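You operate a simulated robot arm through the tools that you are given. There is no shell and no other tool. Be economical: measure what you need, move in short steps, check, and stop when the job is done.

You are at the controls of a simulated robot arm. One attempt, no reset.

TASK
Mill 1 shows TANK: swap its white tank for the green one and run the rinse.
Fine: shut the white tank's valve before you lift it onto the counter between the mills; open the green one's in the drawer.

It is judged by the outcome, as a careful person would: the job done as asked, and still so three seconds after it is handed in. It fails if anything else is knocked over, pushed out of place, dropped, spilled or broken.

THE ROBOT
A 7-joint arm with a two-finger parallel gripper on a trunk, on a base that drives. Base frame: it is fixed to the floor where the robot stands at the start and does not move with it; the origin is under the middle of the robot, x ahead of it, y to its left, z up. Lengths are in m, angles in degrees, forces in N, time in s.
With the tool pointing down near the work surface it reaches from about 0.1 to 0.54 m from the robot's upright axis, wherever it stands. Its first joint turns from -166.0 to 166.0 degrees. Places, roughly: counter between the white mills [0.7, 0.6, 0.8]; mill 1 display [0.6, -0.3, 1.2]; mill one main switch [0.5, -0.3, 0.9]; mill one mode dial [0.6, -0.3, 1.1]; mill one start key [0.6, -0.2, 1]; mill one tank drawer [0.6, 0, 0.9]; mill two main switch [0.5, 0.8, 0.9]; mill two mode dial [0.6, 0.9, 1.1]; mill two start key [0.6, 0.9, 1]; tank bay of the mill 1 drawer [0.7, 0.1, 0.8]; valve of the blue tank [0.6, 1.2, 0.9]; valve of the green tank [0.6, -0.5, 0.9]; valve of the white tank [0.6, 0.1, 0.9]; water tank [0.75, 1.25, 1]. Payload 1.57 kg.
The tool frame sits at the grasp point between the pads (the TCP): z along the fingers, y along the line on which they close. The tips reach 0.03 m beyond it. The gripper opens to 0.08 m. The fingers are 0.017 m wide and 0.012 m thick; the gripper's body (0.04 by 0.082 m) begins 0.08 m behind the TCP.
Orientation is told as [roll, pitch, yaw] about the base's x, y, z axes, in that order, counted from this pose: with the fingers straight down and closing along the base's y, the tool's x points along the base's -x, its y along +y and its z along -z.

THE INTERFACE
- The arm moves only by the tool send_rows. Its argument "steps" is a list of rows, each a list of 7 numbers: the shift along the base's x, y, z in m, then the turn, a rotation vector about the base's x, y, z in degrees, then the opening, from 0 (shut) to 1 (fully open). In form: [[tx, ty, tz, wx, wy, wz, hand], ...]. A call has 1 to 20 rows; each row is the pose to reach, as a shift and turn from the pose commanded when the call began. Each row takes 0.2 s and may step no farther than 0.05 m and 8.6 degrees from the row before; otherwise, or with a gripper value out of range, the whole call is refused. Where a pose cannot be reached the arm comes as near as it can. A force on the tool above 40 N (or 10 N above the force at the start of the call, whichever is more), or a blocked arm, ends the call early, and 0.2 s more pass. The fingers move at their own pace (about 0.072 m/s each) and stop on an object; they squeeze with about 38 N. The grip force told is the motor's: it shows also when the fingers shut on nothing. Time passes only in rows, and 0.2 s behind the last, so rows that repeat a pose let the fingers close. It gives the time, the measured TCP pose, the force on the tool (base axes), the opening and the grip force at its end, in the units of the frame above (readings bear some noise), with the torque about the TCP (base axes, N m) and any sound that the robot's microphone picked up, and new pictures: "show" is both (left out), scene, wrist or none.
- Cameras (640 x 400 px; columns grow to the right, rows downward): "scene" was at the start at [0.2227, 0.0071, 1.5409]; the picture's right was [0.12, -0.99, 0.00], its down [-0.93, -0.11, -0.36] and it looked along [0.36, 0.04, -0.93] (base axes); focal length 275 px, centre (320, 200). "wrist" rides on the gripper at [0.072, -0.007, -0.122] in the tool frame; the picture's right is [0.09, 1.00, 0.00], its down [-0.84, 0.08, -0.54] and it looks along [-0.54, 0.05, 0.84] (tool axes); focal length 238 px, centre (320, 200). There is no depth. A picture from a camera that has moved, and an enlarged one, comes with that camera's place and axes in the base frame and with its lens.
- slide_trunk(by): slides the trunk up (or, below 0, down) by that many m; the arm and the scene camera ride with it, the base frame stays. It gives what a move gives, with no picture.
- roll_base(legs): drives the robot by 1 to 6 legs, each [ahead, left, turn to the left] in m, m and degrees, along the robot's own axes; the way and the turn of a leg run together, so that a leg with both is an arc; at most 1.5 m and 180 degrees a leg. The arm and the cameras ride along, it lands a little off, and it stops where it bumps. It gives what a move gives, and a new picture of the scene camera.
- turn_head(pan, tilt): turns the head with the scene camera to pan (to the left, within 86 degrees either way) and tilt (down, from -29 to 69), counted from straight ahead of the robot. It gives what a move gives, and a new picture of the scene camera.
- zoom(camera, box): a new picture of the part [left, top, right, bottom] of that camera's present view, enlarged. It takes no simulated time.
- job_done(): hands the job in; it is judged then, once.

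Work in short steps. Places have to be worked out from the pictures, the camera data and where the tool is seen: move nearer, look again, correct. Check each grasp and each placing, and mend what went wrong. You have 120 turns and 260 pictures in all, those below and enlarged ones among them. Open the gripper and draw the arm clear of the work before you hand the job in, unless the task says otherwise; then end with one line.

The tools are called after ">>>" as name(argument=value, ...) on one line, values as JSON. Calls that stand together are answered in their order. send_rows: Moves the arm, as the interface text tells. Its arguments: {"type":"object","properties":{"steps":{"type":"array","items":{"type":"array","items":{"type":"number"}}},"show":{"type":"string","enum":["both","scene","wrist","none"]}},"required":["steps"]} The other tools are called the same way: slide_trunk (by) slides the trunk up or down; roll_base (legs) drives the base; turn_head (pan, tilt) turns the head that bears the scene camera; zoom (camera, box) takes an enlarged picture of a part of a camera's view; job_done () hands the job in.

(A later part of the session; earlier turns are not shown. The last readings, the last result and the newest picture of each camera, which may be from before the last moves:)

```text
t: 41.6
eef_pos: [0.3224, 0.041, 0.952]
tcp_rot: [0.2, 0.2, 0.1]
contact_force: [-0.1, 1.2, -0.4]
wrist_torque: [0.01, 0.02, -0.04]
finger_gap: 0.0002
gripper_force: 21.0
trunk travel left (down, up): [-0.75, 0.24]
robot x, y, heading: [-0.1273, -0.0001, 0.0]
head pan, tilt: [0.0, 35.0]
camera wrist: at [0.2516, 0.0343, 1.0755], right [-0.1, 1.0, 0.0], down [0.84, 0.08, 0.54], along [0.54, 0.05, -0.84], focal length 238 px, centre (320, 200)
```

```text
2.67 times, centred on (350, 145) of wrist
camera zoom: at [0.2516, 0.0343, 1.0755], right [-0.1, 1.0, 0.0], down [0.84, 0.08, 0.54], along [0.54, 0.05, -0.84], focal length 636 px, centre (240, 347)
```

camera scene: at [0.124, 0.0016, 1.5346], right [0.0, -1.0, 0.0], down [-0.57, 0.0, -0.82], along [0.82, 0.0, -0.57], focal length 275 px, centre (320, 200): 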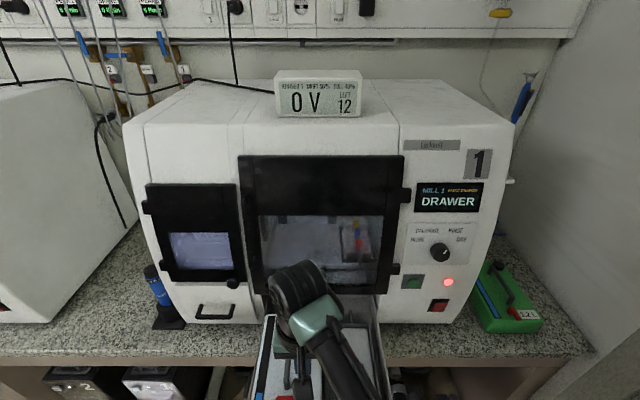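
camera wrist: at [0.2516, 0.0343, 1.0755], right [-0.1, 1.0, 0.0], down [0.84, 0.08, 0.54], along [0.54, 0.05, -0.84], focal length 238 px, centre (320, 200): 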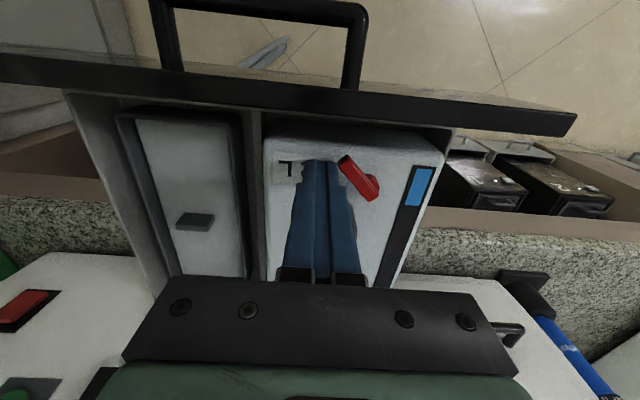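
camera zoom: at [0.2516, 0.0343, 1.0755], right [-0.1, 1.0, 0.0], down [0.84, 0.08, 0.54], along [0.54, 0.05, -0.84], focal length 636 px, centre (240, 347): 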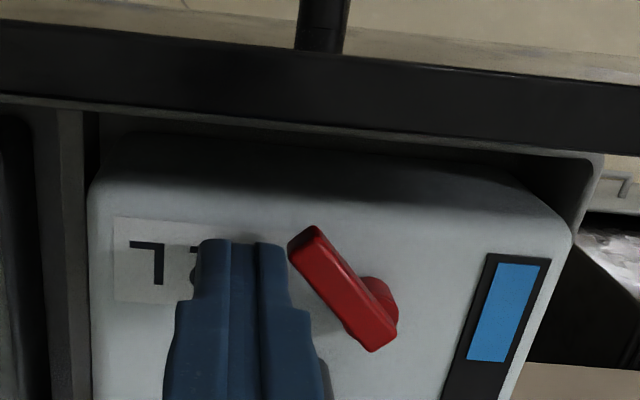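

The lever follows (~50°). Finishing the arc.

>>> send_rows(steps=[[-0.008, 0.004, 0, 0, 0, 0, 0], [-0.014, 0.01, 0, 0, 0, 0, 0], [-0.017, 0.016, 0, 0, 0, 0, 0], [-0.018, 0.02, 0, 0, 0, 0, 0], [-0.018, 0.023, 0, 0, 0, 0, 0]], show="wrist")

>>> zoom(camera="wrist", box=[250, 70, 450, 220])

```text
t: 42.8
eef_pos: [0.3043, 0.0648, 0.9532]
tcp_rot: [0.1, 0.3, 0.3]
contact_force: [-0.5, -0.3, 0.8]
wrist_torque: [0.02, 0.02, 0.02]
finger_gap: 0.0
gripper_force: 21.4
trunk travel left (down, up): [-0.75, 0.24]
robot x, y, heading: [-0.133, 0.0002, -0.0]
head pan, tilt: [0.0, 35.0]
camera wrist: at [0.2338, 0.0576, 1.0759], right [-0.1, 1.0, 0.0], down [0.84, 0.08, 0.54], along [0.54, 0.05, -0.84], focal length 238 px, centre (320, 200)
```

wrist: 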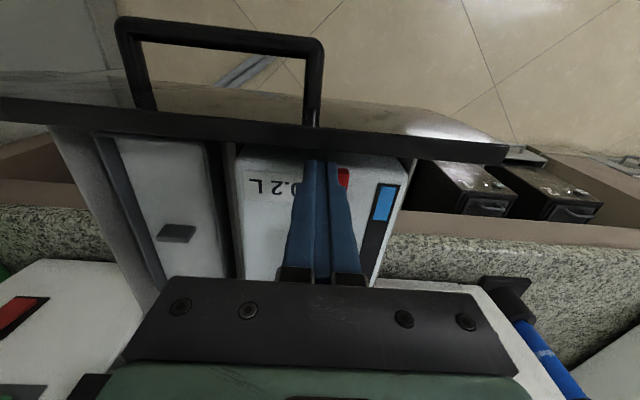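

```text
2.67 times, centred on (350, 145) of wrist
camera zoom: at [0.2338, 0.0576, 1.0759], right [-0.1, 1.0, 0.0], down [0.84, 0.08, 0.54], along [0.54, 0.05, -0.84], focal length 636 px, centre (240, 347)
```

zoom: 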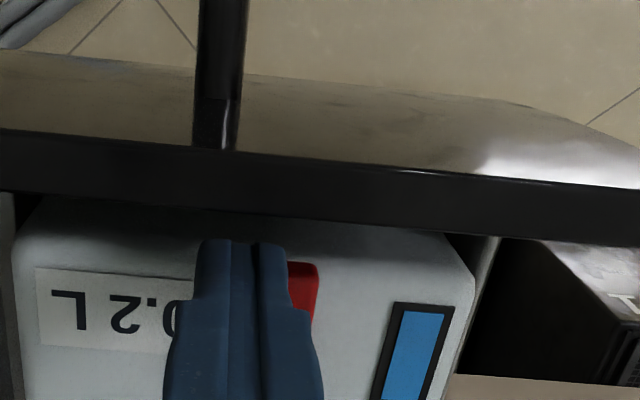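

The lever is now about along −x. I'll nudge slightly further to check for the stop, then back off and look.

>>> send_rows(steps=[[0, 0.002, 0, 0, 0, 0, 0], [0, 0.004, 0, 0, 0, 0, 0]], show="none")

>>> send_rows(steps=[[0, -0.02, 0, 0, 0, 0, 0], [0, -0.02, 0.04, 0, 0, 0, 0], [0, -0.02, 0.09, 0, 0, 0, 0]], show="wrist")

>>> zoom(camera="wrist", box=[250, 70, 450, 220])

```text
t: 43.4
eef_pos: [0.3048, 0.067, 0.9539]
tcp_rot: [0.0, 0.3, 0.1]
contact_force: [0.4, -3.7, 1.7]
wrist_torque: [-0.08, -0.04, -0.03]
finger_gap: 0.0
gripper_force: 21.6
trunk travel left (down, up): [-0.75, 0.24]
robot x, y, heading: [-0.1336, -0.0015, 0.1]
head pan, tilt: [0.0, 35.0]
```

```text
t: 44.2
eef_pos: [0.3047, 0.0457, 1.0426]
tcp_rot: [0.1, 0.3, 0.2]
contact_force: [0.4, -0.1, 0.1]
wrist_torque: [-0.01, -0.01, 0.01]
finger_gap: 0.0
gripper_force: 21.8
trunk travel left (down, up): [-0.75, 0.24]
robot x, y, heading: [-0.1305, 0.0041, 0.1]
head pan, tilt: [0.0, 35.0]
camera wrist: at [0.2335, 0.0402, 1.1656], right [-0.09, 1.0, 0.0], down [0.84, 0.08, 0.54], along [0.54, 0.05, -0.84], focal length 238 px, centre (320, 200)
```

wrist: 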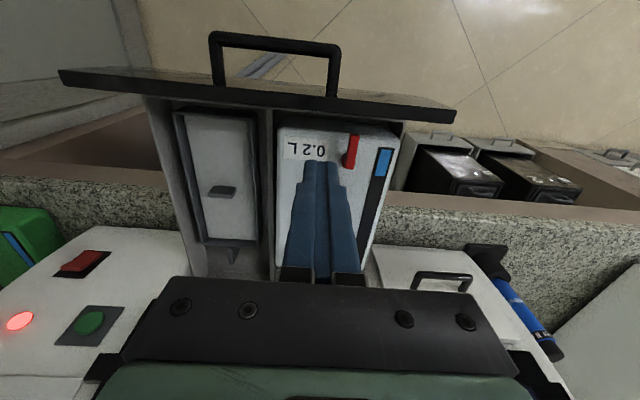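

```text
2.67 times, centred on (350, 145) of wrist
camera zoom: at [0.2335, 0.0402, 1.1656], right [-0.09, 1.0, 0.0], down [0.84, 0.08, 0.54], along [0.54, 0.05, -0.84], focal length 636 px, centre (240, 347)
```

zoom: 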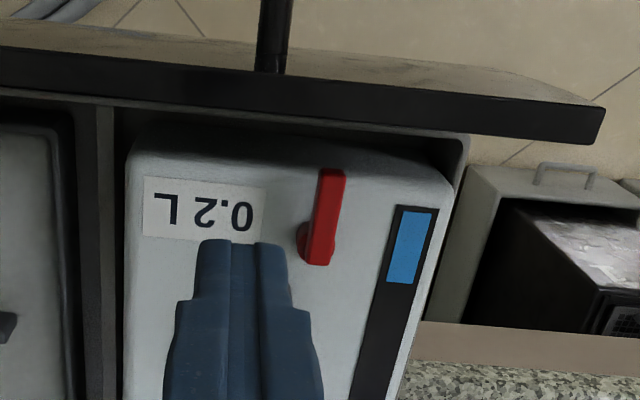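

The valve is shut. Next is the handle: the bar seems centred around (0.41, 0.063, 0.955). I'll check clearance to the drawer front before driving closer.

>>> send_rows(steps=[[0.02, 0.01, 0.03, 0, 0, 0, 0.4], [0.06, 0.015, 0.03, 0, 0, 0, 0.8], [0.095, 0.018, 0.02, 0, 0, 0, 1]], show="wrist")

>>> turn_head(pan=0, tilt=69)

```text
t: 45.0
eef_pos: [0.3995, 0.065, 1.0632]
tcp_rot: [0.1, 0.3, 0.2]
contact_force: [-0.3, -0.1, -0.1]
wrist_torque: [0.0, 0.01, -0.01]
finger_gap: 0.0799
gripper_force: 0.2
trunk travel left (down, up): [-0.75, 0.24]
robot x, y, heading: [-0.1328, 0.0032, -0.0]
head pan, tilt: [0.0, 35.0]
camera wrist: at [0.3298, 0.059, 1.1855], right [-0.1, 1.0, 0.0], down [0.84, 0.08, 0.54], along [0.54, 0.05, -0.84], focal length 238 px, centre (320, 200)
```

wrist: 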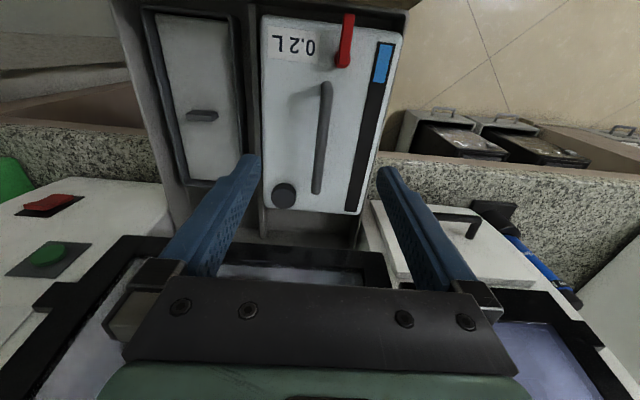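

```text
t: 46.0
eef_pos: [0.4003, 0.0655, 1.0624]
tcp_rot: [0.1, 0.1, 0.2]
contact_force: [-0.2, 0.5, 0.2]
wrist_torque: [0.01, -0.01, -0.01]
finger_gap: 0.0801
gripper_force: 0.1
trunk travel left (down, up): [-0.75, 0.24]
robot x, y, heading: [-0.1295, -0.0002, -0.1]
head pan, tilt: [0.0, 68.8]
camera scene: at [0.0921, 0.0013, 1.4909], right [0.0, -1.0, 0.0], down [-0.93, 0.0, -0.36], along [0.36, 0.0, -0.93], focal length 275 px, centre (320, 200)
```

scene: 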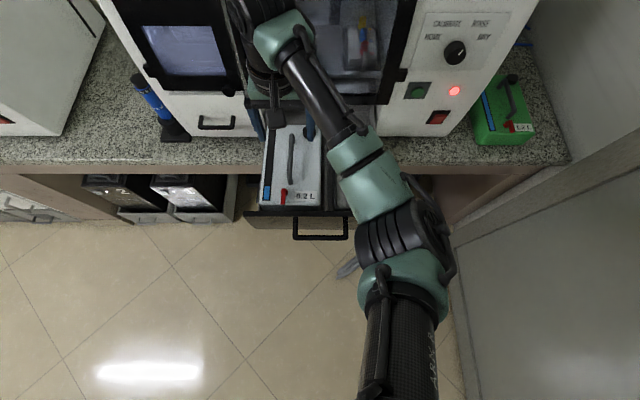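

The floor is clear. Handle bar spans x 0.357–0.465, y≈0.067. I'll drive ahead 0.06, compensating with the arm, then descend.

>>> roll_base(legs=[[0.06, 0, 0]])

>>> send_rows(steps=[[-0.025, 0.001, 0, 0, 0, 0, 1], [-0.05, 0.002, -0.03, 0, 0, 0, 1], [-0.05, 0.002, -0.06, 0, 0, 0, 1]], show="wrist")

```text
t: 47.0
eef_pos: [0.4598, 0.0655, 1.0628]
tcp_rot: [0.0, 0.2, 0.2]
contact_force: [1.1, 0.3, 0.0]
wrist_torque: [0.01, 0.03, -0.02]
finger_gap: 0.0799
gripper_force: 0.0
trunk travel left (down, up): [-0.75, 0.24]
robot x, y, heading: [-0.0749, 0.0026, 0.5]
head pan, tilt: [0.0, 68.8]
camera scene: at [0.1527, 0.0013, 1.4907], right [0.0, -1.0, 0.0], down [-0.93, 0.0, -0.36], along [0.36, 0.0, -0.93], focal length 275 px, centre (320, 200)
```

scene: 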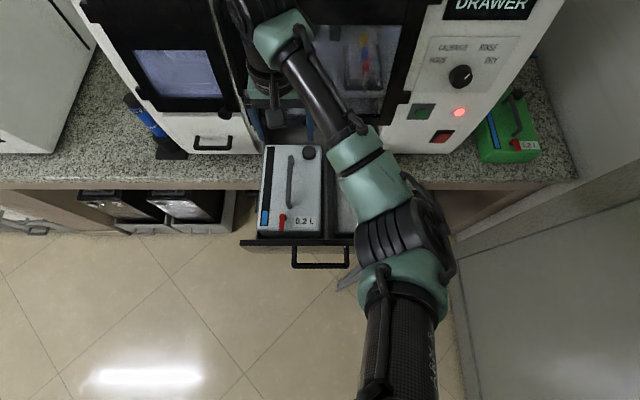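

```text
t: 47.8
eef_pos: [0.4092, 0.0661, 1.003]
tcp_rot: [0.1, 0.3, 0.2]
contact_force: [-0.2, 0.3, 0.0]
wrist_torque: [0.03, -0.01, -0.03]
finger_gap: 0.0799
gripper_force: 0.0
trunk travel left (down, up): [-0.75, 0.24]
robot x, y, heading: [-0.0658, -0.001, 0.1]
head pan, tilt: [0.0, 68.8]
camera wrist: at [0.3382, 0.0609, 1.1259], right [-0.1, 1.0, 0.0], down [0.84, 0.08, 0.54], along [0.54, 0.05, -0.84], focal length 238 px, centre (320, 200)
```

wrist: 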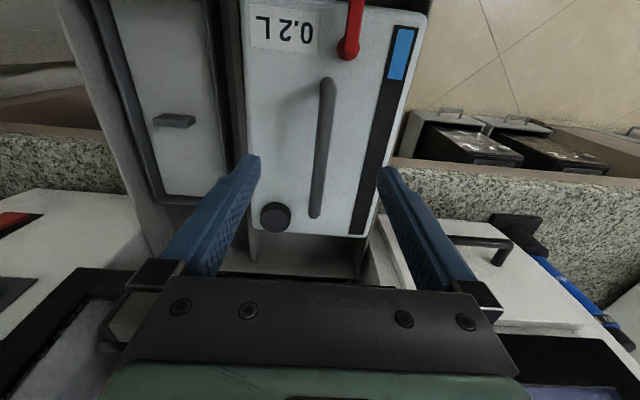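

Centred over the bar; descending 0.05 and closing.

>>> send_rows(steps=[[0, 0.001, -0.025, 0, 0, 0, 1], [0, 0.001, -0.05, 0, 0, 0, 1], [0, 0.001, -0.05, 0, 0, 0, 0.5], [0, 0.001, -0.05, 0, 0, 0, 0], [0, 0.001, -0.05, 0, 0, 0, 0], [0, 0.001, -0.05, 0, 0, 0, 0]], show="wrist")

```text
t: 49.2
eef_pos: [0.4102, 0.0672, 0.9534]
tcp_rot: [0.1, 0.2, 0.2]
contact_force: [-0.1, 0.8, -0.2]
wrist_torque: [0.02, -0.23, -0.07]
finger_gap: 0.0118
gripper_force: 29.0
trunk travel left (down, up): [-0.75, 0.24]
robot x, y, heading: [-0.0721, -0.0021, 0.1]
head pan, tilt: [0.0, 68.8]
camera wrist: at [0.3389, 0.061, 1.0761], right [-0.1, 1.0, 0.0], down [0.84, 0.08, 0.54], along [0.54, 0.05, -0.84], focal length 238 px, centre (320, 200)
```

wrist: 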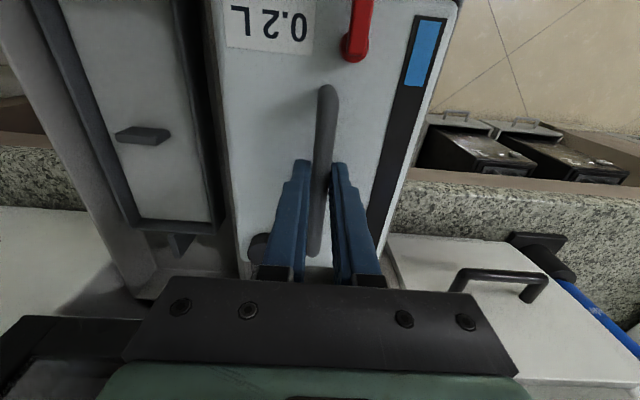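

Grip is good (11.8 mm). Lifting with a slight drift away from the mill.

>>> send_rows(steps=[[0, 0, 0.01, 0, 0, 0, 0], [0, 0, 0.025, 0, 0, 0, 0], [-0.004, 0, 0.045, 0, 0, 0, 0], [-0.008, 0, 0.065, 0, 0, 0, 0], [-0.012, 0, 0.085, 0, 0, 0, 0]], show="both")

```text
t: 50.4
eef_pos: [0.3979, 0.0687, 1.0387]
tcp_rot: [0.1, 0.3, 0.2]
contact_force: [-0.1, -0.3, -2.3]
wrist_torque: [-0.03, 0.01, 0.04]
finger_gap: 0.0113
gripper_force: 28.8
trunk travel left (down, up): [-0.75, 0.24]
robot x, y, heading: [-0.0696, -0.0028, 0.1]
head pan, tilt: [0.0, 68.8]
camera scene: at [0.1519, 0.0014, 1.4908], right [0.0, -1.0, 0.0], down [-0.93, 0.0, -0.36], along [0.36, 0.0, -0.93], focal length 275 px, centre (320, 200)
camera wrist: at [0.327, 0.062, 1.1613], right [-0.1, 1.0, 0.0], down [0.84, 0.08, 0.54], along [0.54, 0.05, -0.84], focal length 238 px, centre (320, 200)
```

scene: 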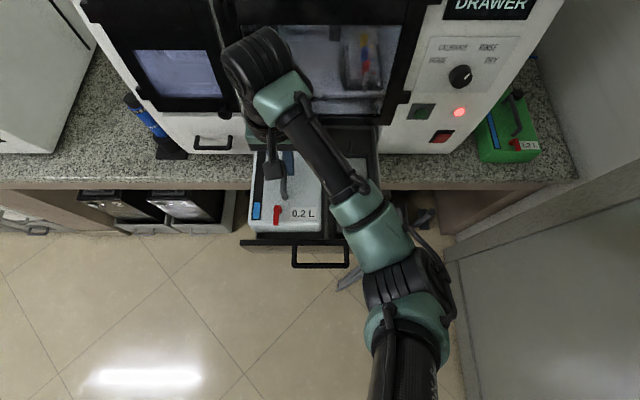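
wrist: 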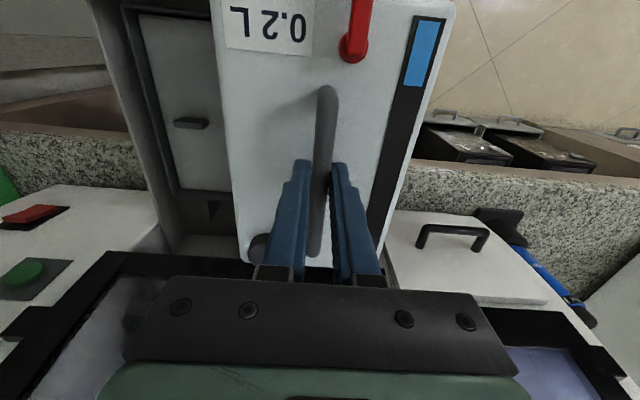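

It lifts cleanly. Continue up another 0.11 m.

>>> send_rows(steps=[[-0.004, 0, 0.025, 0, 0, 0, 0], [-0.008, 0, 0.05, 0, 0, 0, 0], [-0.012, 0, 0.075, 0, 0, 0, 0], [-0.016, 0, 0.1, 0, 0, 0, 0], [-0.02, 0, 0.12, 0, 0, 0, 0]], show="scene")

>>> turn_head(pan=60, tilt=45)

```text
t: 51.6
eef_pos: [0.3791, 0.0679, 1.1593]
tcp_rot: [0.2, 0.3, 0.2]
contact_force: [0.2, 0.0, -3.9]
wrist_torque: [0.03, 0.04, -0.01]
finger_gap: 0.0116
gripper_force: 28.9
trunk travel left (down, up): [-0.75, 0.24]
robot x, y, heading: [-0.0699, 0.0001, -0.0]
head pan, tilt: [0.0, 68.8]
camera scene: at [0.1518, 0.0013, 1.4908], right [0.0, -1.0, 0.0], down [-0.93, 0.0, -0.36], along [0.36, 0.0, -0.93], focal length 275 px, centre (320, 200)
```

scene: 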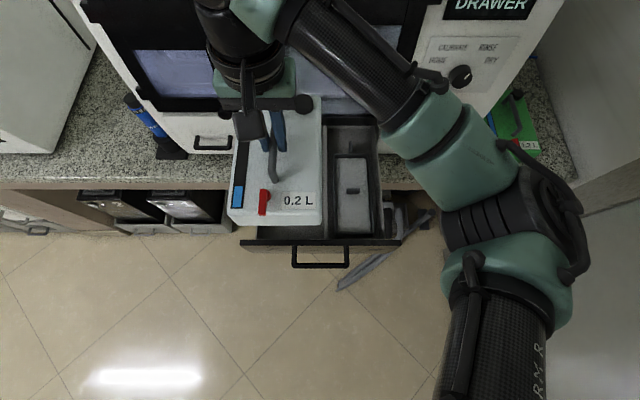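

```text
t: 52.9
eef_pos: [0.3795, 0.0682, 1.1576]
tcp_rot: [0.0, 0.3, 0.1]
contact_force: [0.7, 0.1, -3.0]
wrist_torque: [0.0, 0.05, -0.03]
finger_gap: 0.0116
gripper_force: 28.8
trunk travel left (down, up): [-0.75, 0.24]
robot x, y, heading: [-0.0709, 0.0006, -0.1]
head pan, tilt: [60.0, 45.0]
camera scene: at [0.1368, 0.0717, 1.5196], right [0.87, -0.5, 0.0], down [-0.35, -0.61, -0.71], along [0.35, 0.61, -0.71], focal length 275 px, centre (320, 200)
```

scene: 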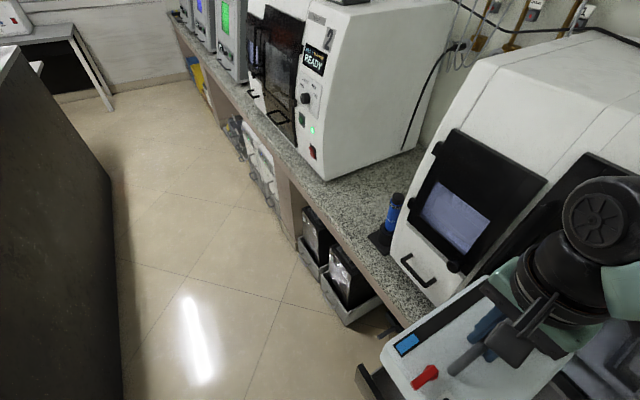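

The gap between the mills spans y≈0.46–0.78; I'll aim for the tank's centre at about (0.63, 0.62). Drive back slightly, left 0.55, and look.

>>> roll_base(legs=[[-0.06, 0, 0], [0, 0.55, 0]])

>>> turn_head(pan=0, tilt=50)

>>> send_rows(steps=[[0, 0, 0, 0, 0, 0, 0]], show="wrist")

```text
t: 56.6
eef_pos: [0.3177, 0.6137, 1.1576]
tcp_rot: [0.1, 0.3, 0.1]
contact_force: [0.3, -0.5, -2.9]
wrist_torque: [-0.01, 0.02, 0.03]
finger_gap: 0.0118
gripper_force: 29.2
trunk travel left (down, up): [-0.75, 0.24]
robot x, y, heading: [-0.1272, 0.5459, 0.2]
head pan, tilt: [60.0, 45.0]
camera scene: at [0.076, 0.6172, 1.5197], right [0.87, -0.5, 0.0], down [-0.35, -0.61, -0.71], along [0.35, 0.61, -0.71], focal length 275 px, centre (320, 200)
```

scene: 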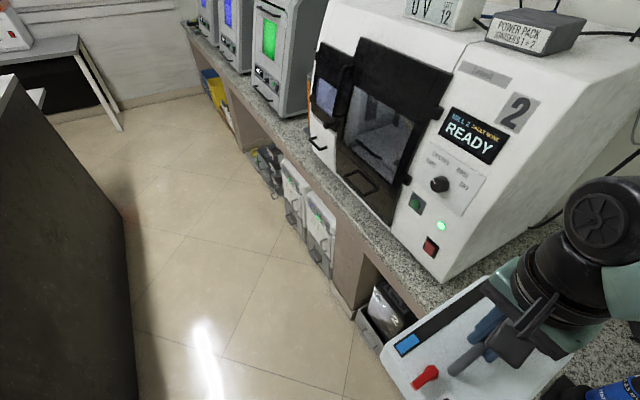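

```text
t: 57.9
eef_pos: [0.3177, 0.6133, 1.1563]
tcp_rot: [0.0, 0.4, 0.2]
contact_force: [0.0, -0.6, -3.5]
wrist_torque: [-0.02, 0.04, -0.02]
finger_gap: 0.0116
gripper_force: 29.2
trunk travel left (down, up): [-0.75, 0.24]
robot x, y, heading: [-0.1325, 0.5512, 0.2]
head pan, tilt: [0.0, 50.0]
camera scene: at [0.1125, 0.5467, 1.5128], right [0.0, -1.0, 0.0], down [-0.77, 0.0, -0.64], along [0.64, 0.0, -0.77], focal length 275 px, centre (320, 200)
```

scene: 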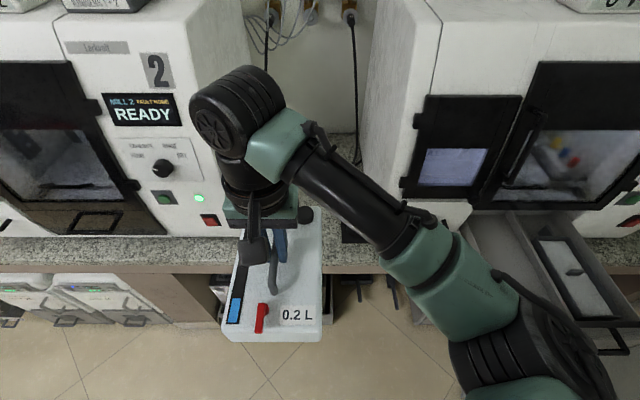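

```text
t: 58.3
eef_pos: [0.3181, 0.6144, 1.1574]
tcp_rot: [0.2, 0.4, 0.2]
contact_force: [0.1, 0.4, -3.9]
wrist_torque: [0.01, 0.02, 0.01]
finger_gap: 0.0117
gripper_force: 28.9
trunk travel left (down, up): [-0.75, 0.24]
robot x, y, heading: [-0.1364, 0.5456, 0.0]
head pan, tilt: [0.0, 50.0]
camera wrist: at [0.2469, 0.6073, 1.2806], right [-0.1, 1.0, 0.0], down [0.84, 0.08, 0.54], along [0.54, 0.05, -0.84], focal length 238 px, centre (320, 200)
```

wrist: 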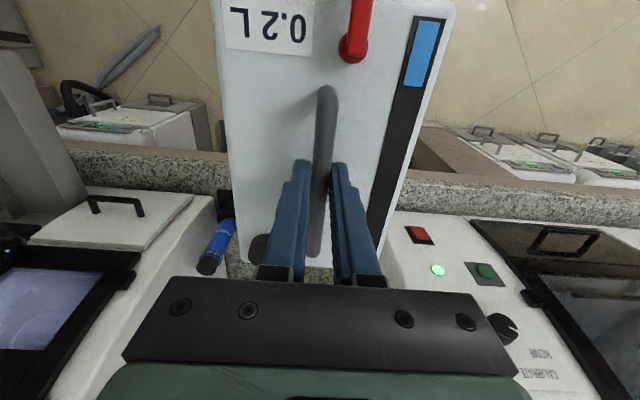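

Free strip is y≈0.48–0.77 and the counter edge is x≈0.475, so TCP at (0.62, 0.62) works. Driving ahead 0.22.

>>> roll_base(legs=[[0.22, 0.01, 0]])

>>> send_rows(steps=[[0.03, 0, 0, 0, 0, 0, 0], [0.06, 0, -0.02, 0, 0, 0, 0], [0.08, 0, -0.05, 0, 0, 0, 0]], show="both")

```text
t: 60.0
eef_pos: [0.5369, 0.6245, 1.1573]
tcp_rot: [0.1, 0.3, 0.3]
contact_force: [-0.4, 0.3, -4.3]
wrist_torque: [-0.02, 0.0, 0.01]
finger_gap: 0.0117
gripper_force: 29.1
trunk travel left (down, up): [-0.75, 0.24]
robot x, y, heading: [0.0864, 0.5557, 0.2]
head pan, tilt: [0.0, 50.0]
camera scene: at [0.3308, 0.5573, 1.5127], right [0.0, -1.0, 0.0], down [-0.77, 0.0, -0.64], along [0.64, 0.0, -0.77], focal length 275 px, centre (320, 200)
```

scene: 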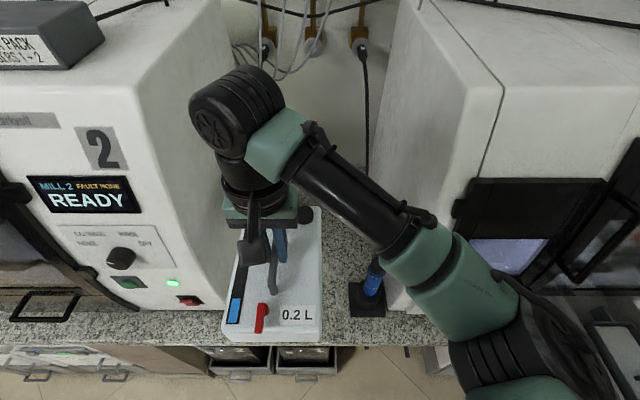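

```text
t: 60.8
eef_pos: [0.6153, 0.625, 1.1068]
tcp_rot: [-0.1, 0.3, 0.4]
contact_force: [0.6, 0.7, -4.0]
wrist_torque: [-0.03, 0.01, -0.01]
finger_gap: 0.0117
gripper_force: 29.1
trunk travel left (down, up): [-0.75, 0.24]
robot x, y, heading: [0.0854, 0.5569, 0.3]
head pan, tilt: [0.0, 50.0]
camera scene: at [0.331, 0.5575, 1.5127], right [0.0, -1.0, 0.0], down [-0.77, 0.0, -0.64], along [0.64, 0.0, -0.77], focal length 275 px, centre (320, 200)
camera wrist: at [0.5449, 0.6184, 1.229], right [-0.1, 1.0, 0.0], down [0.84, 0.08, 0.54], along [0.54, 0.05, -0.84], focal length 238 px, centre (320, 200)
```

scene: 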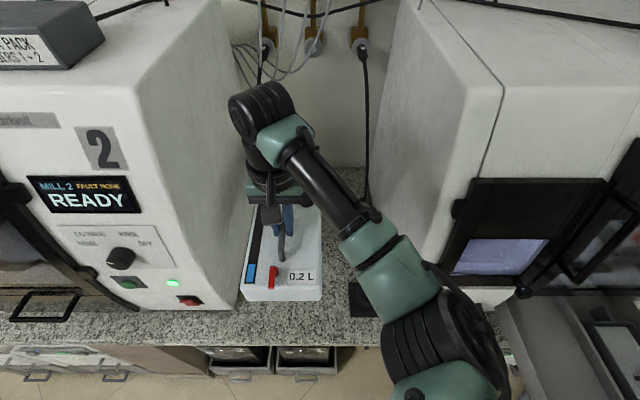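
wrist: 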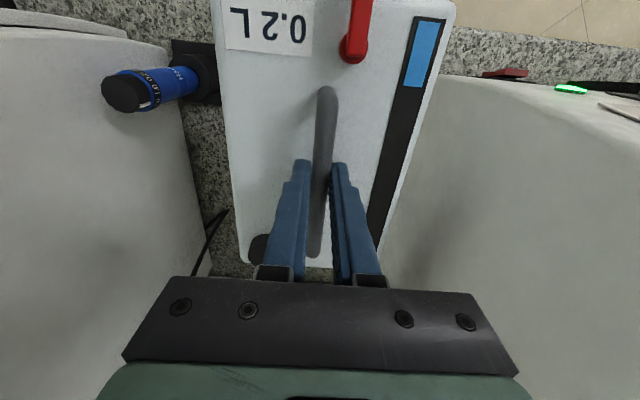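

Check the cable near the tank's rear right before lowering.

>>> zoom(camera="wrist", box=[140, 100, 300, 290])

>>> zoom(camera="scene", box=[230, 130, 400, 330])

```text
2.11 times, centred on (220, 195) of wrist
camera zoom: at [0.5449, 0.6184, 1.229], right [-0.1, 1.0, 0.0], down [0.84, 0.08, 0.54], along [0.54, 0.05, -0.84], focal length 502 px, centre (530, 210)
```

zoom: 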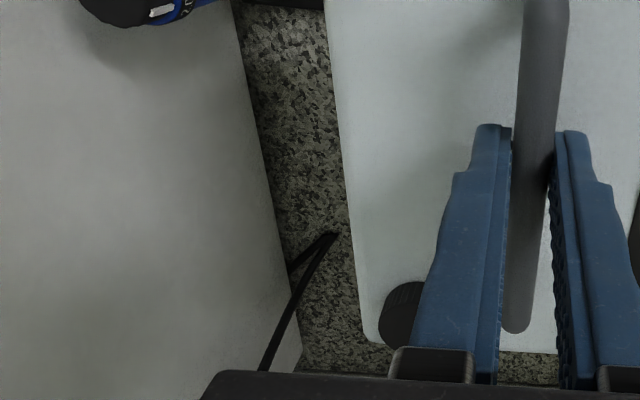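

```text
2.00 times, centred on (315, 230) of scene
camera zoom: at [0.331, 0.5575, 1.5127], right [0.0, -1.0, 0.0], down [-0.77, 0.0, -0.64], along [0.64, 0.0, -0.77], focal length 551 px, centre (330, 140)
```

zoom: 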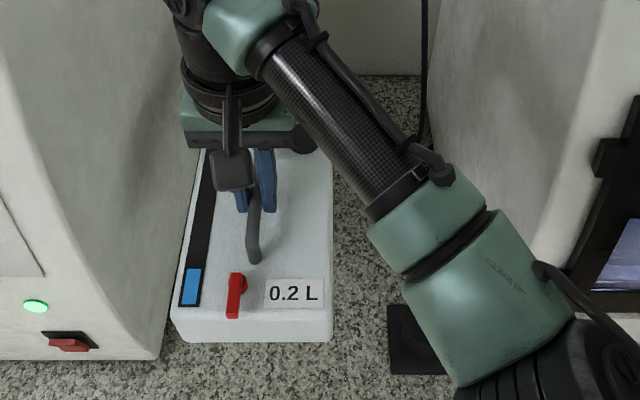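

Cable is well behind and to the side. Lowering toward the counter.

>>> send_rows(steps=[[0, 0, -0.03, 0, 0, 0, 0], [0, 0, -0.06, 0, 0, 0, 0], [0, 0, -0.09, 0, 0, 0, 0], [0, 0, -0.12, 0, 0, 0, 0], [0, 0, -0.135, 0, 0, 0, 0]], show="both")

```text
t: 62.0
eef_pos: [0.6167, 0.6237, 0.9715]
tcp_rot: [0.1, 0.2, 0.3]
contact_force: [-0.5, -0.4, -4.4]
wrist_torque: [0.01, 0.04, 0.0]
finger_gap: 0.0115
gripper_force: 29.7
trunk travel left (down, up): [-0.75, 0.24]
robot x, y, heading: [0.0842, 0.5552, 0.3]
head pan, tilt: [0.0, 50.0]
camera scene: at [0.3307, 0.5573, 1.5127], right [0.0, -1.0, 0.0], down [-0.77, 0.0, -0.64], along [0.64, 0.0, -0.77], focal length 275 px, centre (320, 200)
camera wrist: at [0.5446, 0.6174, 1.0948], right [-0.1, 1.0, 0.0], down [0.84, 0.08, 0.54], along [0.54, 0.05, -0.84], focal length 238 px, centre (320, 200)
```

scene: 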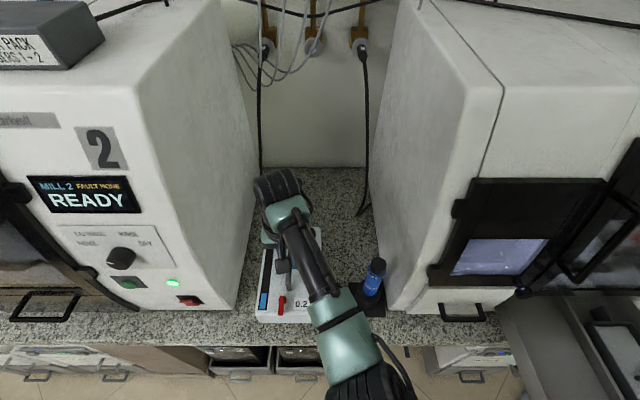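
wrist: 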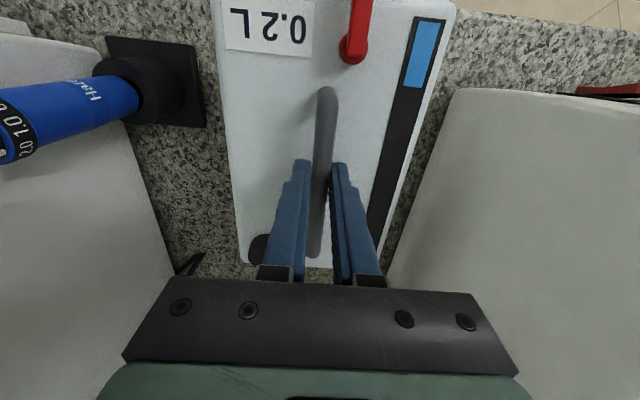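

Clear on both sides. Lowering in small steps until contact.

>>> send_rows(steps=[[0, 0, -0.006, 0, 0, 0, 0], [0, 0, -0.012, 0, 0, 0, 0], [0, 0, -0.017, 0, 0, 0, 0], [0, 0, -0.021, 0, 0, 0, 0]], show="none")

```text
t: 63.0
eef_pos: [0.615, 0.6239, 0.9526]
tcp_rot: [0.0, 0.4, 0.3]
contact_force: [0.4, 0.0, -3.2]
wrist_torque: [0.02, 0.06, 0.0]
finger_gap: 0.0119
gripper_force: 29.2
trunk travel left (down, up): [-0.75, 0.24]
robot x, y, heading: [0.0865, 0.556, -0.0]
head pan, tilt: [0.0, 50.0]
```

>>> send_rows(steps=[[0, 0, -0.003, 0, 0, 0, 0], [0, 0, -0.006, 0, 0, 0, 0], [0, 0, -0.009, 0, 0, 0, 0]], show="none")

```text
t: 63.8
eef_pos: [0.6153, 0.6252, 0.9422]
tcp_rot: [0.2, 0.1, 0.4]
contact_force: [0.4, 0.4, -3.4]
wrist_torque: [0.03, 0.01, -0.01]
finger_gap: 0.0117
gripper_force: 29.5
trunk travel left (down, up): [-0.75, 0.24]
robot x, y, heading: [0.0851, 0.5556, 0.2]
head pan, tilt: [0.0, 50.0]
```

>>> send_rows(steps=[[0, 0, -0.003, 0, 0, 0, 0], [0, 0, -0.006, 0, 0, 0, 0], [0, 0, -0.008, 0, 0, 0, 0]], show="none")

>>> zoom(camera="scene", box=[220, 200, 400, 350])

```text
t: 64.6
eef_pos: [0.6152, 0.6247, 0.9347]
tcp_rot: [0.1, 0.3, 0.3]
contact_force: [-0.4, 0.5, -2.6]
wrist_torque: [0.02, 0.01, -0.03]
finger_gap: 0.0115
gripper_force: 29.1
trunk travel left (down, up): [-0.75, 0.24]
robot x, y, heading: [0.088, 0.5567, 0.2]
head pan, tilt: [0.0, 50.0]
```

```text
2.67 times, centred on (310, 275) of scene
camera zoom: at [0.3307, 0.5573, 1.5127], right [0.0, -1.0, 0.0], down [-0.77, 0.0, -0.64], along [0.64, 0.0, -0.77], focal length 734 px, centre (347, 0)
```

zoom: 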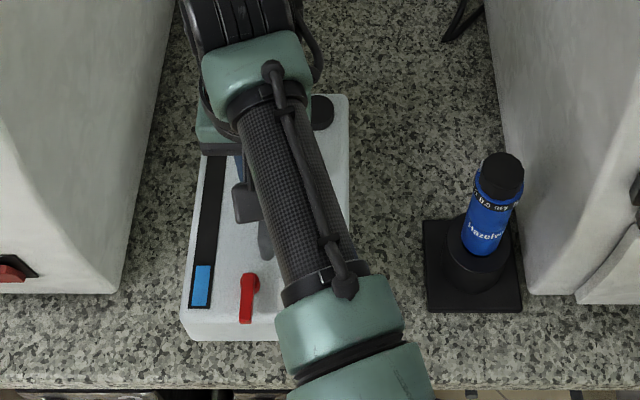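

Force unchanged, so it's still suspended; continuing down.

>>> send_rows(steps=[[0, 0, -0.003, 0, 0, 0, 0], [0, 0, -0.006, 0, 0, 0, 0], [0, 0, -0.009, 0, 0, 0, 0]], show="none")

```text
t: 65.4
eef_pos: [0.6159, 0.625, 0.9262]
tcp_rot: [0.1, 0.2, 0.3]
contact_force: [0.1, -0.1, -3.9]
wrist_torque: [0.03, 0.03, -0.03]
finger_gap: 0.0116
gripper_force: 29.2
trunk travel left (down, up): [-0.75, 0.24]
robot x, y, heading: [0.0867, 0.5582, 0.1]
head pan, tilt: [0.0, 50.0]
```

>>> send_rows(steps=[[0, 0, -0.004, 0, 0, 0, 0], [0, 0, -0.008, 0, 0, 0, 0], [0, 0, -0.012, 0, 0, 0, 0]], show="wrist")

```text
t: 66.2
eef_pos: [0.6151, 0.6242, 0.9147]
tcp_rot: [0.2, 0.2, 0.3]
contact_force: [-0.1, 0.5, -4.2]
wrist_torque: [0.0, -0.01, 0.01]
finger_gap: 0.0115
gripper_force: 29.0
trunk travel left (down, up): [-0.75, 0.24]
robot x, y, heading: [0.0875, 0.5543, 0.2]
head pan, tilt: [0.0, 50.0]
camera wrist: at [0.5448, 0.6179, 1.0363], right [-0.1, 1.0, 0.0], down [0.84, 0.08, 0.54], along [0.54, 0.05, -0.84], focal length 238 px, centre (320, 200)
```

wrist: 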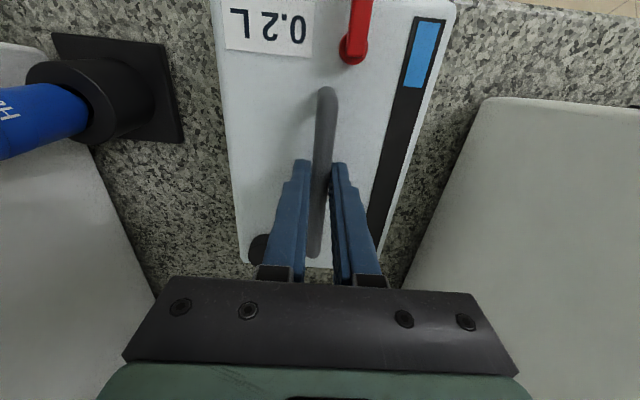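

>>> send_rows(steps=[[0, 0, -0.004, 0, 0, 0, 0], [0, 0, -0.008, 0, 0, 0, 0], [0, 0, -0.011, 0, 0, 0, 0], [0, 0, -0.014, 0, 0, 0, 0]], show="none")

```text
t: 67.2
eef_pos: [0.615, 0.6235, 0.8998]
tcp_rot: [0.2, 0.3, 0.3]
contact_force: [0.0, -0.7, -3.7]
wrist_torque: [0.0, 0.02, -0.02]
finger_gap: 0.0115
gripper_force: 29.4
trunk travel left (down, up): [-0.75, 0.24]
robot x, y, heading: [0.088, 0.5529, -0.1]
head pan, tilt: [0.0, 50.0]
```

>>> send_rows(steps=[[0, 0, -0.004, 0, 0, 0, 0], [0, 0, -0.008, 0, 0, 0, 0], [0, 0, -0.011, 0, 0, 0, 0], [0, 0, -0.014, 0, 0, 0, 0]], show="scene")

>>> zoom(camera="scene", box=[220, 200, 400, 350])

```text
t: 68.2
eef_pos: [0.6158, 0.6244, 0.8852]
tcp_rot: [0.1, 0.3, 0.3]
contact_force: [-0.2, -0.5, -3.5]
wrist_torque: [-0.02, 0.03, 0.0]
finger_gap: 0.0115
gripper_force: 28.8
trunk travel left (down, up): [-0.75, 0.24]
robot x, y, heading: [0.0891, 0.5546, 0.2]
head pan, tilt: [0.0, 50.0]
camera scene: at [0.3307, 0.5573, 1.5127], right [0.0, -1.0, 0.0], down [-0.77, 0.0, -0.64], along [0.64, 0.0, -0.77], focal length 275 px, centre (320, 200)
```

scene: 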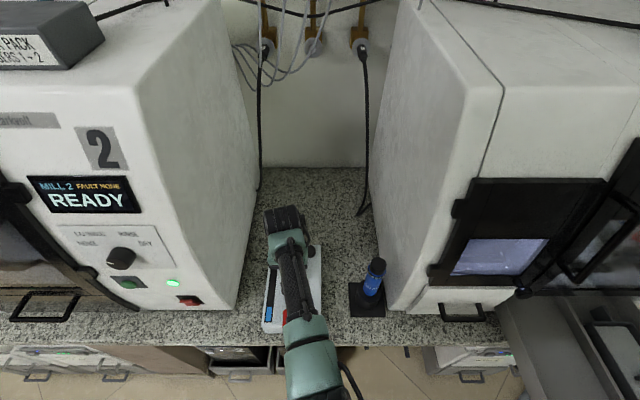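

```text
2.67 times, centred on (310, 275) of scene
camera zoom: at [0.3307, 0.5573, 1.5127], right [0.0, -1.0, 0.0], down [-0.77, 0.0, -0.64], along [0.64, 0.0, -0.77], focal length 734 px, centre (347, 0)
```

zoom: 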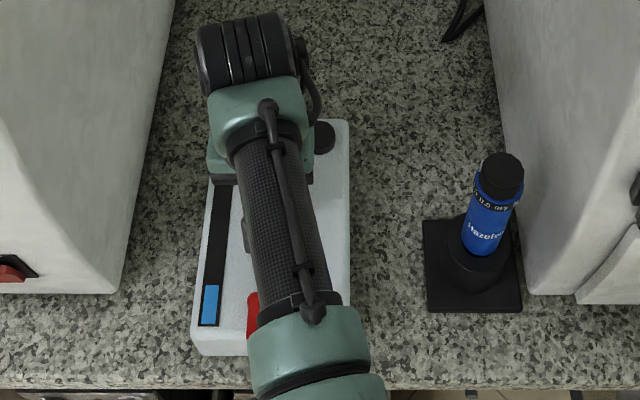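

Still no contact; the tank is thicker below than the counter estimate suggests or the counter is lower. Continuing gently; the forearm has clearance.

>>> send_rows(steps=[[0, 0, -0.003, 0, 0, 0, 0], [0, 0, -0.006, 0, 0, 0, 0], [0, 0, -0.009, 0, 0, 0, 0], [0, 0, -0.012, 0, 0, 0, 0]], show="wrist")

```text
t: 69.2
eef_pos: [0.6166, 0.6246, 0.8776]
tcp_rot: [0.2, -0.2, 0.3]
contact_force: [1.5, -1.0, 20.2]
wrist_torque: [-0.02, -0.09, -0.02]
finger_gap: 0.0118
gripper_force: 29.0
trunk travel left (down, up): [-0.75, 0.24]
robot x, y, heading: [0.0875, 0.5572, 0.2]
head pan, tilt: [0.0, 50.0]
camera wrist: at [0.5445, 0.6178, 0.9984], right [-0.1, 1.0, 0.0], down [0.83, 0.08, 0.55], along [0.54, 0.05, -0.84], focal length 238 px, centre (320, 200)
```

wrist: 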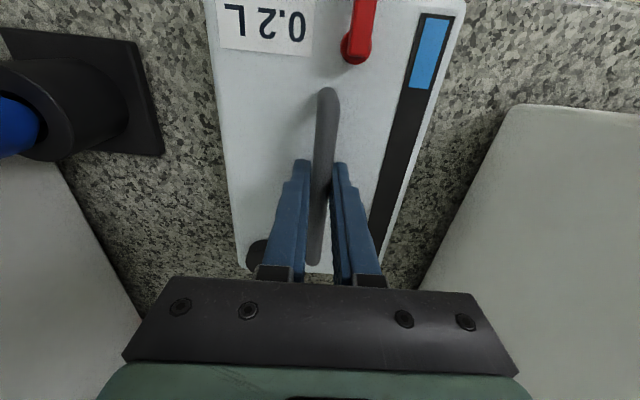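

Contact (20 N) at TCP z≈0.878: the tank is on the counter. Relieve, release, and rise.

>>> send_rows(steps=[[0, 0, 0.003, 0, 0, 0, 0], [0, 0, 0.003, 0, 0, 0, 0.3], [0, 0, 0.003, 0, 0, 0, 0.6], [0, 0, 0.003, 0, 0, 0, 0.6], [0, 0, 0.04, 0, 0, 0, 0.6], [0, 0, 0.08, 0, 0, 0, 0.6], [0, 0, 0.13, 0, 0, 0, 0.6], [0, 0, 0.18, 0, 0, 0, 0.6], [0, 0, 0.23, 0, 0, 0, 0.6], [-0.03, 0, 0.27, 0, 0, 0, 0.6]], show="both")

```text
t: 71.4
eef_pos: [0.5842, 0.6233, 1.1451]
tcp_rot: [0.2, 0.3, 0.2]
contact_force: [0.0, -0.7, 0.7]
wrist_torque: [0.01, -0.02, -0.02]
finger_gap: 0.048
gripper_force: 0.2
trunk travel left (down, up): [-0.75, 0.24]
robot x, y, heading: [0.0889, 0.5568, 0.1]
head pan, tilt: [0.0, 50.0]
camera scene: at [0.3292, 0.5555, 1.513], right [0.0, -1.0, 0.0], down [-0.77, 0.0, -0.64], along [0.64, 0.0, -0.77], focal length 275 px, centre (320, 200)
camera wrist: at [0.5126, 0.6169, 1.2687], right [-0.09, 1.0, 0.0], down [0.84, 0.08, 0.54], along [0.54, 0.05, -0.84], focal length 238 px, centre (320, 200)
```

scene: 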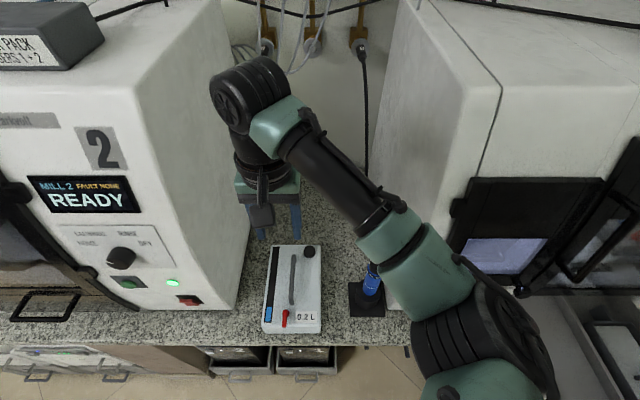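
wrist: 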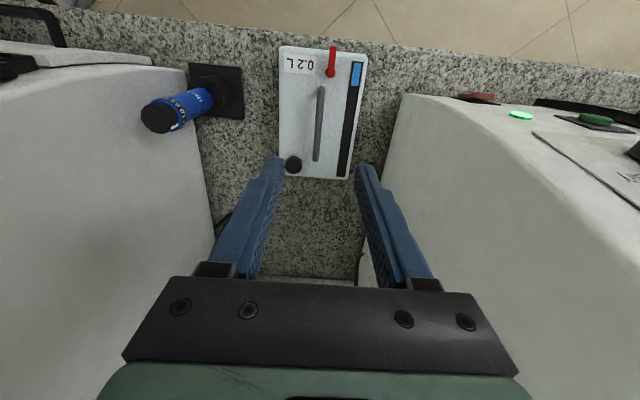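

The white tank stands well on the counter. Before driving to the green tank I want to know my own footprint, since a partition stands at y≈−0.67 near it. First back off, then look down to the side.

>>> roll_base(legs=[[-0.3, 0, 0]])

>>> turn_head(pan=86, tilt=69)

>>> turn_head(pan=-70, tilt=55)

```text
t: 73.5
eef_pos: [0.2847, 0.6246, 1.1446]
tcp_rot: [0.1, 0.2, 0.1]
contact_force: [-0.4, -0.7, -0.3]
wrist_torque: [0.01, 0.04, 0.0]
finger_gap: 0.0481
gripper_force: 0.1
trunk travel left (down, up): [-0.75, 0.24]
robot x, y, heading: [-0.2134, 0.5557, 0.1]
head pan, tilt: [0.0, 50.0]
camera scene: at [0.0294, 0.5563, 1.5129], right [0.0, -1.0, 0.0], down [-0.77, 0.0, -0.64], along [0.64, 0.0, -0.77], focal length 275 px, centre (320, 200)
```

scene: 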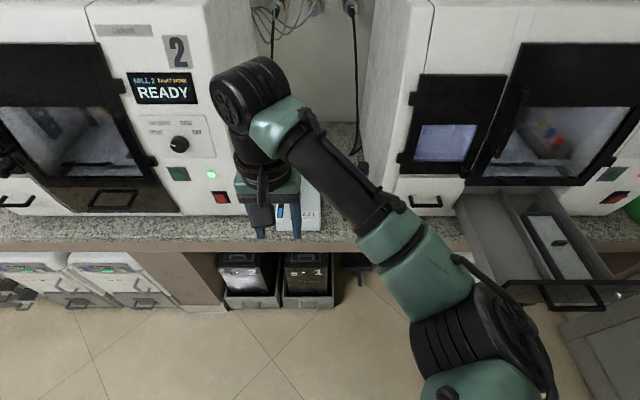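

```text
t: 75.0
eef_pos: [0.2853, 0.6245, 1.145]
tcp_rot: [0.2, 0.2, 0.2]
contact_force: [-0.5, -0.3, 0.1]
wrist_torque: [0.0, -0.02, 0.04]
finger_gap: 0.0483
gripper_force: 0.0
trunk travel left (down, up): [-0.75, 0.24]
robot x, y, heading: [-0.2159, 0.5552, 0.2]
head pan, tilt: [85.9, 68.8]
camera scene: at [-0.0434, 0.612, 1.4909], right [1.0, -0.07, 0.0], down [-0.07, -0.93, -0.36], along [0.03, 0.36, -0.93], focal length 275 px, centre (320, 200)
```

scene: 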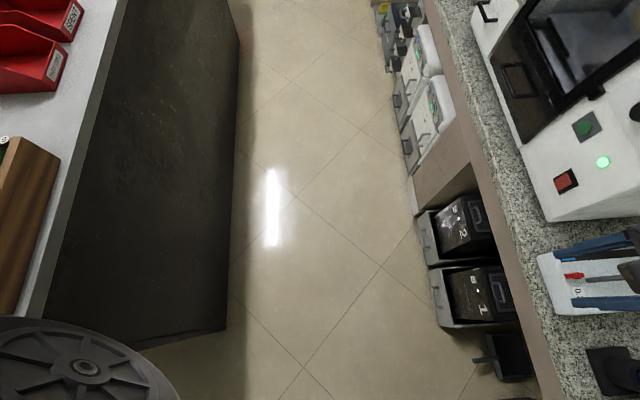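

```text
t: 77.5
eef_pos: [0.2845, 0.6241, 1.1454]
tcp_rot: [0.1, 0.2, 0.1]
contact_force: [-0.1, 0.0, 0.6]
wrist_torque: [0.04, 0.0, 0.01]
finger_gap: 0.0478
gripper_force: 0.1
trunk travel left (down, up): [-0.75, 0.24]
robot x, y, heading: [-0.2152, 0.5564, 0.1]
head pan, tilt: [-70.0, 55.0]
camera scene: at [-0.0226, 0.4885, 1.5063], right [-0.94, -0.34, 0.0], down [-0.28, 0.77, -0.57], along [0.2, -0.54, -0.82], focal length 275 px, centre (320, 200)
```

scene: 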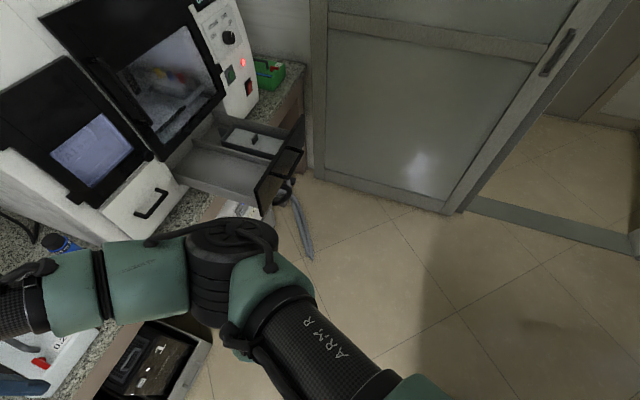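

Footprint isn't visible but the layout is: partition at y≈−0.667, hose on the floor near (0.24,−0.09)–(0.5,−0.35). I'll drive right to y≈−0.2 first, then arrange the arm stretched and low so the elbow stays clear of the partition.

>>> roll_base(legs=[[0, -0.76, 0]])

>>> turn_head(pan=-35, tilt=50)

>>> send_rows(steps=[[0.02, -0.04, -0.03, 0, 0, 0, 0.6], [0.03, -0.08, -0.06, 0, 0, 0, 0.8], [0.03, -0.12, -0.09, 0, 0, 0, 1], [0.03, -0.16, -0.1, 0, 0, 0, 1], [0.02, -0.19, -0.11, 0, 0, 0, 1]], show="scene")

```text
t: 81.5
eef_pos: [0.2846, -0.1332, 1.1452]
tcp_rot: [0.1, 0.2, -0.2]
contact_force: [0.2, -0.7, 0.0]
wrist_torque: [0.04, -0.02, 0.03]
finger_gap: 0.0481
gripper_force: 0.0
trunk travel left (down, up): [-0.75, 0.24]
robot x, y, heading: [-0.2181, -0.2004, -0.2]
head pan, tilt: [-70.0, 55.0]
camera scene: at [-0.0246, -0.2676, 1.5063], right [-0.94, -0.34, 0.0], down [-0.28, 0.77, -0.57], along [0.19, -0.54, -0.82], focal length 275 px, centre (320, 200)
```

scene: 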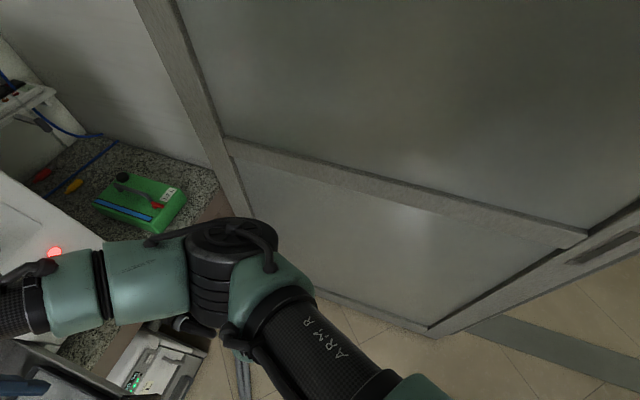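

```text
t: 82.6
eef_pos: [0.2847, -0.1341, 1.1456]
tcp_rot: [0.1, 0.2, -0.2]
contact_force: [0.0, -0.2, 0.4]
wrist_torque: [0.02, -0.02, 0.04]
finger_gap: 0.048
gripper_force: 0.1
trunk travel left (down, up): [-0.75, 0.24]
robot x, y, heading: [-0.2209, -0.199, -0.1]
head pan, tilt: [-35.0, 50.0]
camera scene: at [0.0138, -0.2442, 1.5128], right [-0.58, -0.82, 0.0], down [-0.63, 0.44, -0.64], along [0.52, -0.37, -0.77], focal length 275 px, centre (320, 200)
```

scene: 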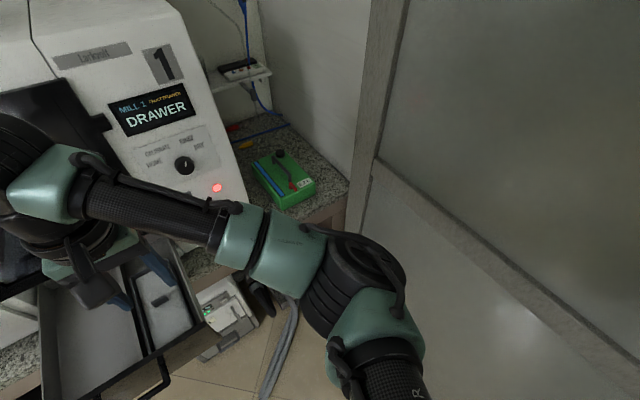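

```text
refused: row 1 steps farther than a row can; nothing moved
```

>>> send_rows(steps=[[0.01, -0.03, -0.02, 0, 0, 0, 0.6], [0.02, -0.06, -0.045, 0, 0, 0, 0.8], [0.03, -0.09, -0.07, 0, 0, 0, 1], [0.03, -0.12, -0.09, 0, 0, 0, 1], [0.03, -0.15, -0.1, 0, 0, 0, 1], [0.02, -0.19, -0.11, 0, 0, 0, 1]], show="scene")

>>> zoom(camera="scene", box=[200, 110, 360, 230])

```text
t: 84.0
eef_pos: [0.3033, -0.3257, 1.035]
tcp_rot: [0.1, 0.2, 0.0]
contact_force: [-0.1, 0.1, -0.6]
wrist_torque: [0.0, -0.01, 0.0]
finger_gap: 0.0798
gripper_force: 0.1
trunk travel left (down, up): [-0.75, 0.24]
robot x, y, heading: [-0.2141, -0.2017, -0.2]
head pan, tilt: [-35.0, 50.0]
camera scene: at [0.0135, -0.2448, 1.5129], right [-0.58, -0.82, 0.0], down [-0.63, 0.44, -0.64], along [0.53, -0.37, -0.77], focal length 275 px, centre (320, 200)
```

scene: 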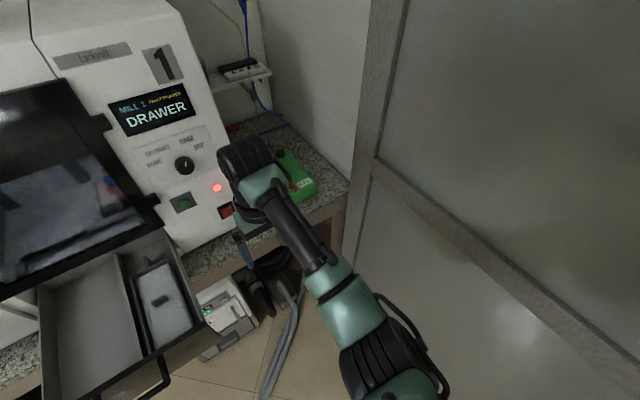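

```text
3.33 times, centred on (280, 170) of scene
camera zoom: at [0.0135, -0.2448, 1.5129], right [-0.58, -0.82, 0.0], down [-0.63, 0.44, -0.64], along [0.53, -0.37, -0.77], focal length 918 px, centre (453, 300)
```

zoom: 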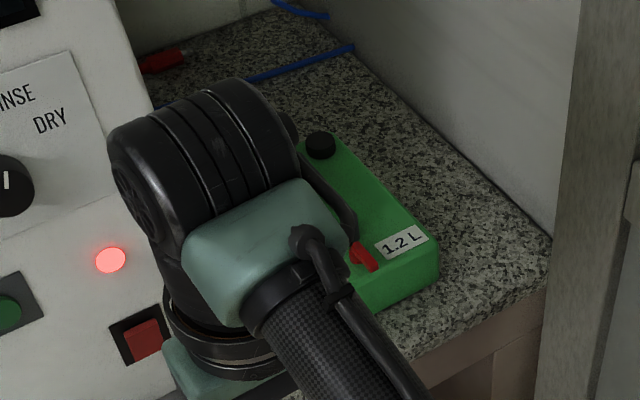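

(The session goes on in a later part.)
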